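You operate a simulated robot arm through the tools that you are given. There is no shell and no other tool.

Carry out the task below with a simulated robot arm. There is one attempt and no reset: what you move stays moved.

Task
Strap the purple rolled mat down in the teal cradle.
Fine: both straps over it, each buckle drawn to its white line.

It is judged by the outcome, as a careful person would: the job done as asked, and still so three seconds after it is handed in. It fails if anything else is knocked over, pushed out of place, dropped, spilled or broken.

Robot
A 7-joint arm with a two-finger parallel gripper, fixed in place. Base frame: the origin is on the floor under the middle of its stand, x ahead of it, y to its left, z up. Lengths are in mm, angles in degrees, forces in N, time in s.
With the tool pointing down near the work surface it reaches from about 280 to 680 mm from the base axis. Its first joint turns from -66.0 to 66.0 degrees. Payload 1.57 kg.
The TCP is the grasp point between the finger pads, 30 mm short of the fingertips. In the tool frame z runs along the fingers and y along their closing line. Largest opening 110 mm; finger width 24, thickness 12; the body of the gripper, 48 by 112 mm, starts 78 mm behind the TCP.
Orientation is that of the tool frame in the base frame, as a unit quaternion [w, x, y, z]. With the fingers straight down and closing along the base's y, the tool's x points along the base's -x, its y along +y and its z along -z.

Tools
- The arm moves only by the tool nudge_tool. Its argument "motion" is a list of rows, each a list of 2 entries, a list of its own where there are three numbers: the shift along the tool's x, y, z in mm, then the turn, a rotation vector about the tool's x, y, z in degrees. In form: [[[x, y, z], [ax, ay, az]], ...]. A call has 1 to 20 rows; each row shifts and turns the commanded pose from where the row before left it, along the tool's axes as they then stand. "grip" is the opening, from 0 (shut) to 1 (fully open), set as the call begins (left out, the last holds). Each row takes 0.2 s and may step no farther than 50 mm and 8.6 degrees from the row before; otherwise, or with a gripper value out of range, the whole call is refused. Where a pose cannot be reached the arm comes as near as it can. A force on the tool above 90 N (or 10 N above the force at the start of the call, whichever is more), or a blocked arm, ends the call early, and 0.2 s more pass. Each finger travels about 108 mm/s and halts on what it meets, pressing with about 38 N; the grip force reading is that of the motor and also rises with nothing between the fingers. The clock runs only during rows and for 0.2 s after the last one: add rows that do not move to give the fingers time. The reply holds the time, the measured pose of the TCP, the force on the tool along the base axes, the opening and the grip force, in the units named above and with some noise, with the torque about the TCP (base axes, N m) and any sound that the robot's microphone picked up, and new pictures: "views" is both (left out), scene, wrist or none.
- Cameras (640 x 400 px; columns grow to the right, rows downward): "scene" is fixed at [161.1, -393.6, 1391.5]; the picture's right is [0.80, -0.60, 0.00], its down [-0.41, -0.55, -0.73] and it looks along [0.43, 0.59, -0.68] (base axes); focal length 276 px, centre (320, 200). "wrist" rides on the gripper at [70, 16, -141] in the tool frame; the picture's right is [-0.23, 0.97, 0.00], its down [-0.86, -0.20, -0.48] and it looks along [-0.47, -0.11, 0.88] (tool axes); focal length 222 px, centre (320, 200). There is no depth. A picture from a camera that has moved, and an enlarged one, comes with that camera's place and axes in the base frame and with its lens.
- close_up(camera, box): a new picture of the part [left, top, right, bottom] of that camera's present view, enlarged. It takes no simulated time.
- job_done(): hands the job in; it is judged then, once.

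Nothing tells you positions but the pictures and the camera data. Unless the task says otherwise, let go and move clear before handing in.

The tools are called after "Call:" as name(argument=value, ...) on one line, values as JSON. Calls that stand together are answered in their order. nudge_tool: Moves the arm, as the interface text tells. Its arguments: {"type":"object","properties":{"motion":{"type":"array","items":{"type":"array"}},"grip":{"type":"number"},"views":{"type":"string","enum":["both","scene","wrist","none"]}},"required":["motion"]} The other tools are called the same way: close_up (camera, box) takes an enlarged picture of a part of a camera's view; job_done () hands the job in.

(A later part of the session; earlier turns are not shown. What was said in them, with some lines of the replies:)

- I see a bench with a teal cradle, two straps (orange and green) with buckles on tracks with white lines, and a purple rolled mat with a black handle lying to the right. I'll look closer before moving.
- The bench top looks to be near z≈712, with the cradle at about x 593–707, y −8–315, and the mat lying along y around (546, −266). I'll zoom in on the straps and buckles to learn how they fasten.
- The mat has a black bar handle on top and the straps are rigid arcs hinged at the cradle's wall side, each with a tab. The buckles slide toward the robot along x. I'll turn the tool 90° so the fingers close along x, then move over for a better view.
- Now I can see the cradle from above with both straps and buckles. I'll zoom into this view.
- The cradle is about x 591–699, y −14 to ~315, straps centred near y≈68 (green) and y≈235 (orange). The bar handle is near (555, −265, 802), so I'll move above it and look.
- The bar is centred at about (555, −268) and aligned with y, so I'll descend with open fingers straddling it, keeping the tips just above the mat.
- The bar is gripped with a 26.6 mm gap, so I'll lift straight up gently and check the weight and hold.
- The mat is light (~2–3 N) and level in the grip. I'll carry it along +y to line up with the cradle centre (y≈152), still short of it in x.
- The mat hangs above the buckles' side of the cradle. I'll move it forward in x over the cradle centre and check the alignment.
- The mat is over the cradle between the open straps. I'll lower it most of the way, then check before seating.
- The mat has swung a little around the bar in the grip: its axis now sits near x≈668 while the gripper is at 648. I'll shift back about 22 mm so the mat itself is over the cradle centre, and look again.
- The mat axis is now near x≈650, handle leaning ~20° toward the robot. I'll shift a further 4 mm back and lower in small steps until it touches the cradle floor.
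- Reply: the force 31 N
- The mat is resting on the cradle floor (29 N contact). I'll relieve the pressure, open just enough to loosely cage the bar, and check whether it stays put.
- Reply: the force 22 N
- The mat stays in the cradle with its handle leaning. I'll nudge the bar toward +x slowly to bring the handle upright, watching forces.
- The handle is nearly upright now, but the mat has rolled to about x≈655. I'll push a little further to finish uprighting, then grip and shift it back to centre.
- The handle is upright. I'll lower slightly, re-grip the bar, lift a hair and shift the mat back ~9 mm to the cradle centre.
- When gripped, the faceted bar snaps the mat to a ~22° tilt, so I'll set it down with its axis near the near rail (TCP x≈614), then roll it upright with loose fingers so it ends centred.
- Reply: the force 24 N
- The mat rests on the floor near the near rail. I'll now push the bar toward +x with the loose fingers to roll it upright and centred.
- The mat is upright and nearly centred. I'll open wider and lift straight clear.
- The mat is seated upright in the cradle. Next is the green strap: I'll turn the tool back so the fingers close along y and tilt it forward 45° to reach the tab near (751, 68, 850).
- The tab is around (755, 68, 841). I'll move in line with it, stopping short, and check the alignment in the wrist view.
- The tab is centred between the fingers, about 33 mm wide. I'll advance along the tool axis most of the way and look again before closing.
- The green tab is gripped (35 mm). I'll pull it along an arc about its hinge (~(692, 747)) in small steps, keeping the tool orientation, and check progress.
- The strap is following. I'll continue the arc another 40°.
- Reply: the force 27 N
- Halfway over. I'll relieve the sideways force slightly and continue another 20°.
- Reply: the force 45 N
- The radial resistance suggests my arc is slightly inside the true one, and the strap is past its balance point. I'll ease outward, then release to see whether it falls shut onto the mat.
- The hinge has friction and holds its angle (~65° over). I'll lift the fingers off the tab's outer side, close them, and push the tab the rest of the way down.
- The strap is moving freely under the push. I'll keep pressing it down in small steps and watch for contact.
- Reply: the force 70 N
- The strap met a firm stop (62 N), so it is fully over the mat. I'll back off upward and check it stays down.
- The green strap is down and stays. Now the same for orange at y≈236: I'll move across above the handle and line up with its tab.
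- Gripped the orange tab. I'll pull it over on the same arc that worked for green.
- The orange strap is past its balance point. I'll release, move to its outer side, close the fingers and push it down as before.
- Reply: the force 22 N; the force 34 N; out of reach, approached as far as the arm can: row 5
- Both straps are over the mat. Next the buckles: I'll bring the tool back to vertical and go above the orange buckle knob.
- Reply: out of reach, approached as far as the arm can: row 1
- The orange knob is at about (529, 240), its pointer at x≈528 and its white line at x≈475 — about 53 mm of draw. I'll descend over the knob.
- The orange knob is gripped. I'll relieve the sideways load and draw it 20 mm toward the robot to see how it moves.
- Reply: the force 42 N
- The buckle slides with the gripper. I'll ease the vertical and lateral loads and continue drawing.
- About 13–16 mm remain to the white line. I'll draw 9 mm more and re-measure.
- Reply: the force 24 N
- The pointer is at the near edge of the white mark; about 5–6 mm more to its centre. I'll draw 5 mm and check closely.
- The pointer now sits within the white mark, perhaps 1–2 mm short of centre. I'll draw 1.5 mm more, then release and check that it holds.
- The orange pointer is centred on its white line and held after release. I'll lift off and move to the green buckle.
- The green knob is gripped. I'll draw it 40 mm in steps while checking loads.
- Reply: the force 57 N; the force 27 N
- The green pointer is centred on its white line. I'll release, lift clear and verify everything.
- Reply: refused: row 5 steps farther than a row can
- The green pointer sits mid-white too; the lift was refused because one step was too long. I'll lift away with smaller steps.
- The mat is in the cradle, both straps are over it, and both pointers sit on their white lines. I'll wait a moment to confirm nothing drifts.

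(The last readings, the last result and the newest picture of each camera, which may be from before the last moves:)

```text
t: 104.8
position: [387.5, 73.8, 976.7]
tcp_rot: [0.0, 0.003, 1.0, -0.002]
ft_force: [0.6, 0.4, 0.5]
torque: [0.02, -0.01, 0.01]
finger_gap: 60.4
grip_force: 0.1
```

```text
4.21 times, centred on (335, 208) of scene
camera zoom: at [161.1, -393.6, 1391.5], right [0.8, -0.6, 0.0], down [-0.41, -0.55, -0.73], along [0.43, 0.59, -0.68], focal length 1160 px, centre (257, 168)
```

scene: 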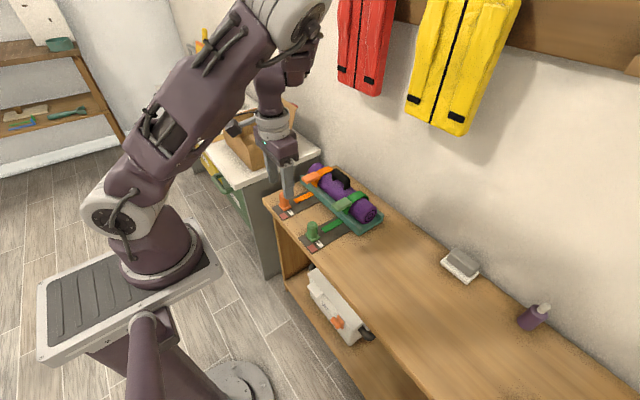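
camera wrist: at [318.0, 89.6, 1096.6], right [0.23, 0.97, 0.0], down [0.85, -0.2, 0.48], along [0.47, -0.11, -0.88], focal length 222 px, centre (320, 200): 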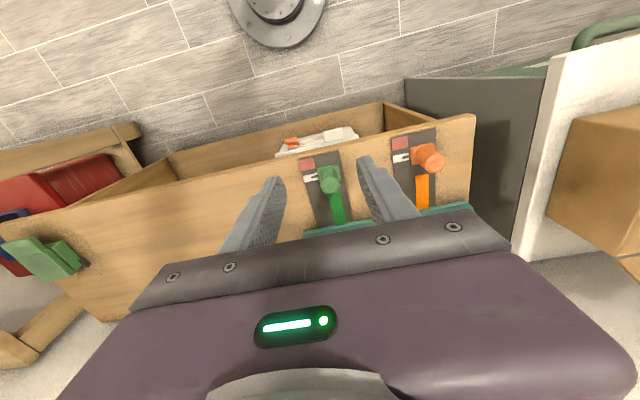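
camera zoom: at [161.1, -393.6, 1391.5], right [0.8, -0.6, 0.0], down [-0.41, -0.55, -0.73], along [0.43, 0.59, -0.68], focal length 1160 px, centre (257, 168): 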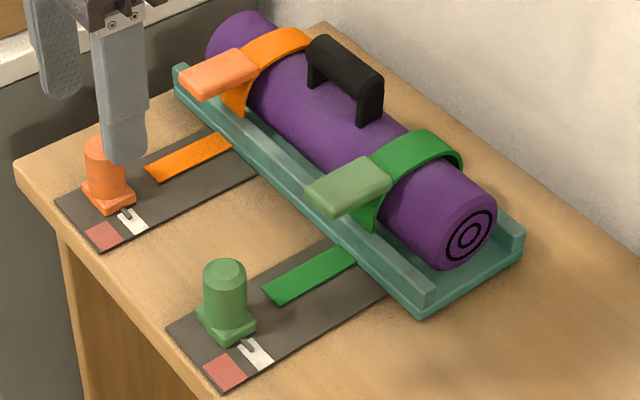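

Nothing has drifted: the mat lies in the cradle under both straps, both pointers are on their white lines, and the arm is clear. I'm handing the job in.

Call:
job_done()

```text
The job is handed in.
```

The purple mat is strapped down in the teal cradle, and I've handed the job in. Both straps are folded over it, and both buckle pointers sit at the middle of their white lines.

I watched it for about two seconds before handing in, and nothing moved. The soap dish, bottle and box look undisturbed in the pictures, and the arm is clear of the bench.

The mat turned in the grip while I carried it, so I set it down and rolled it until its handle was upright.
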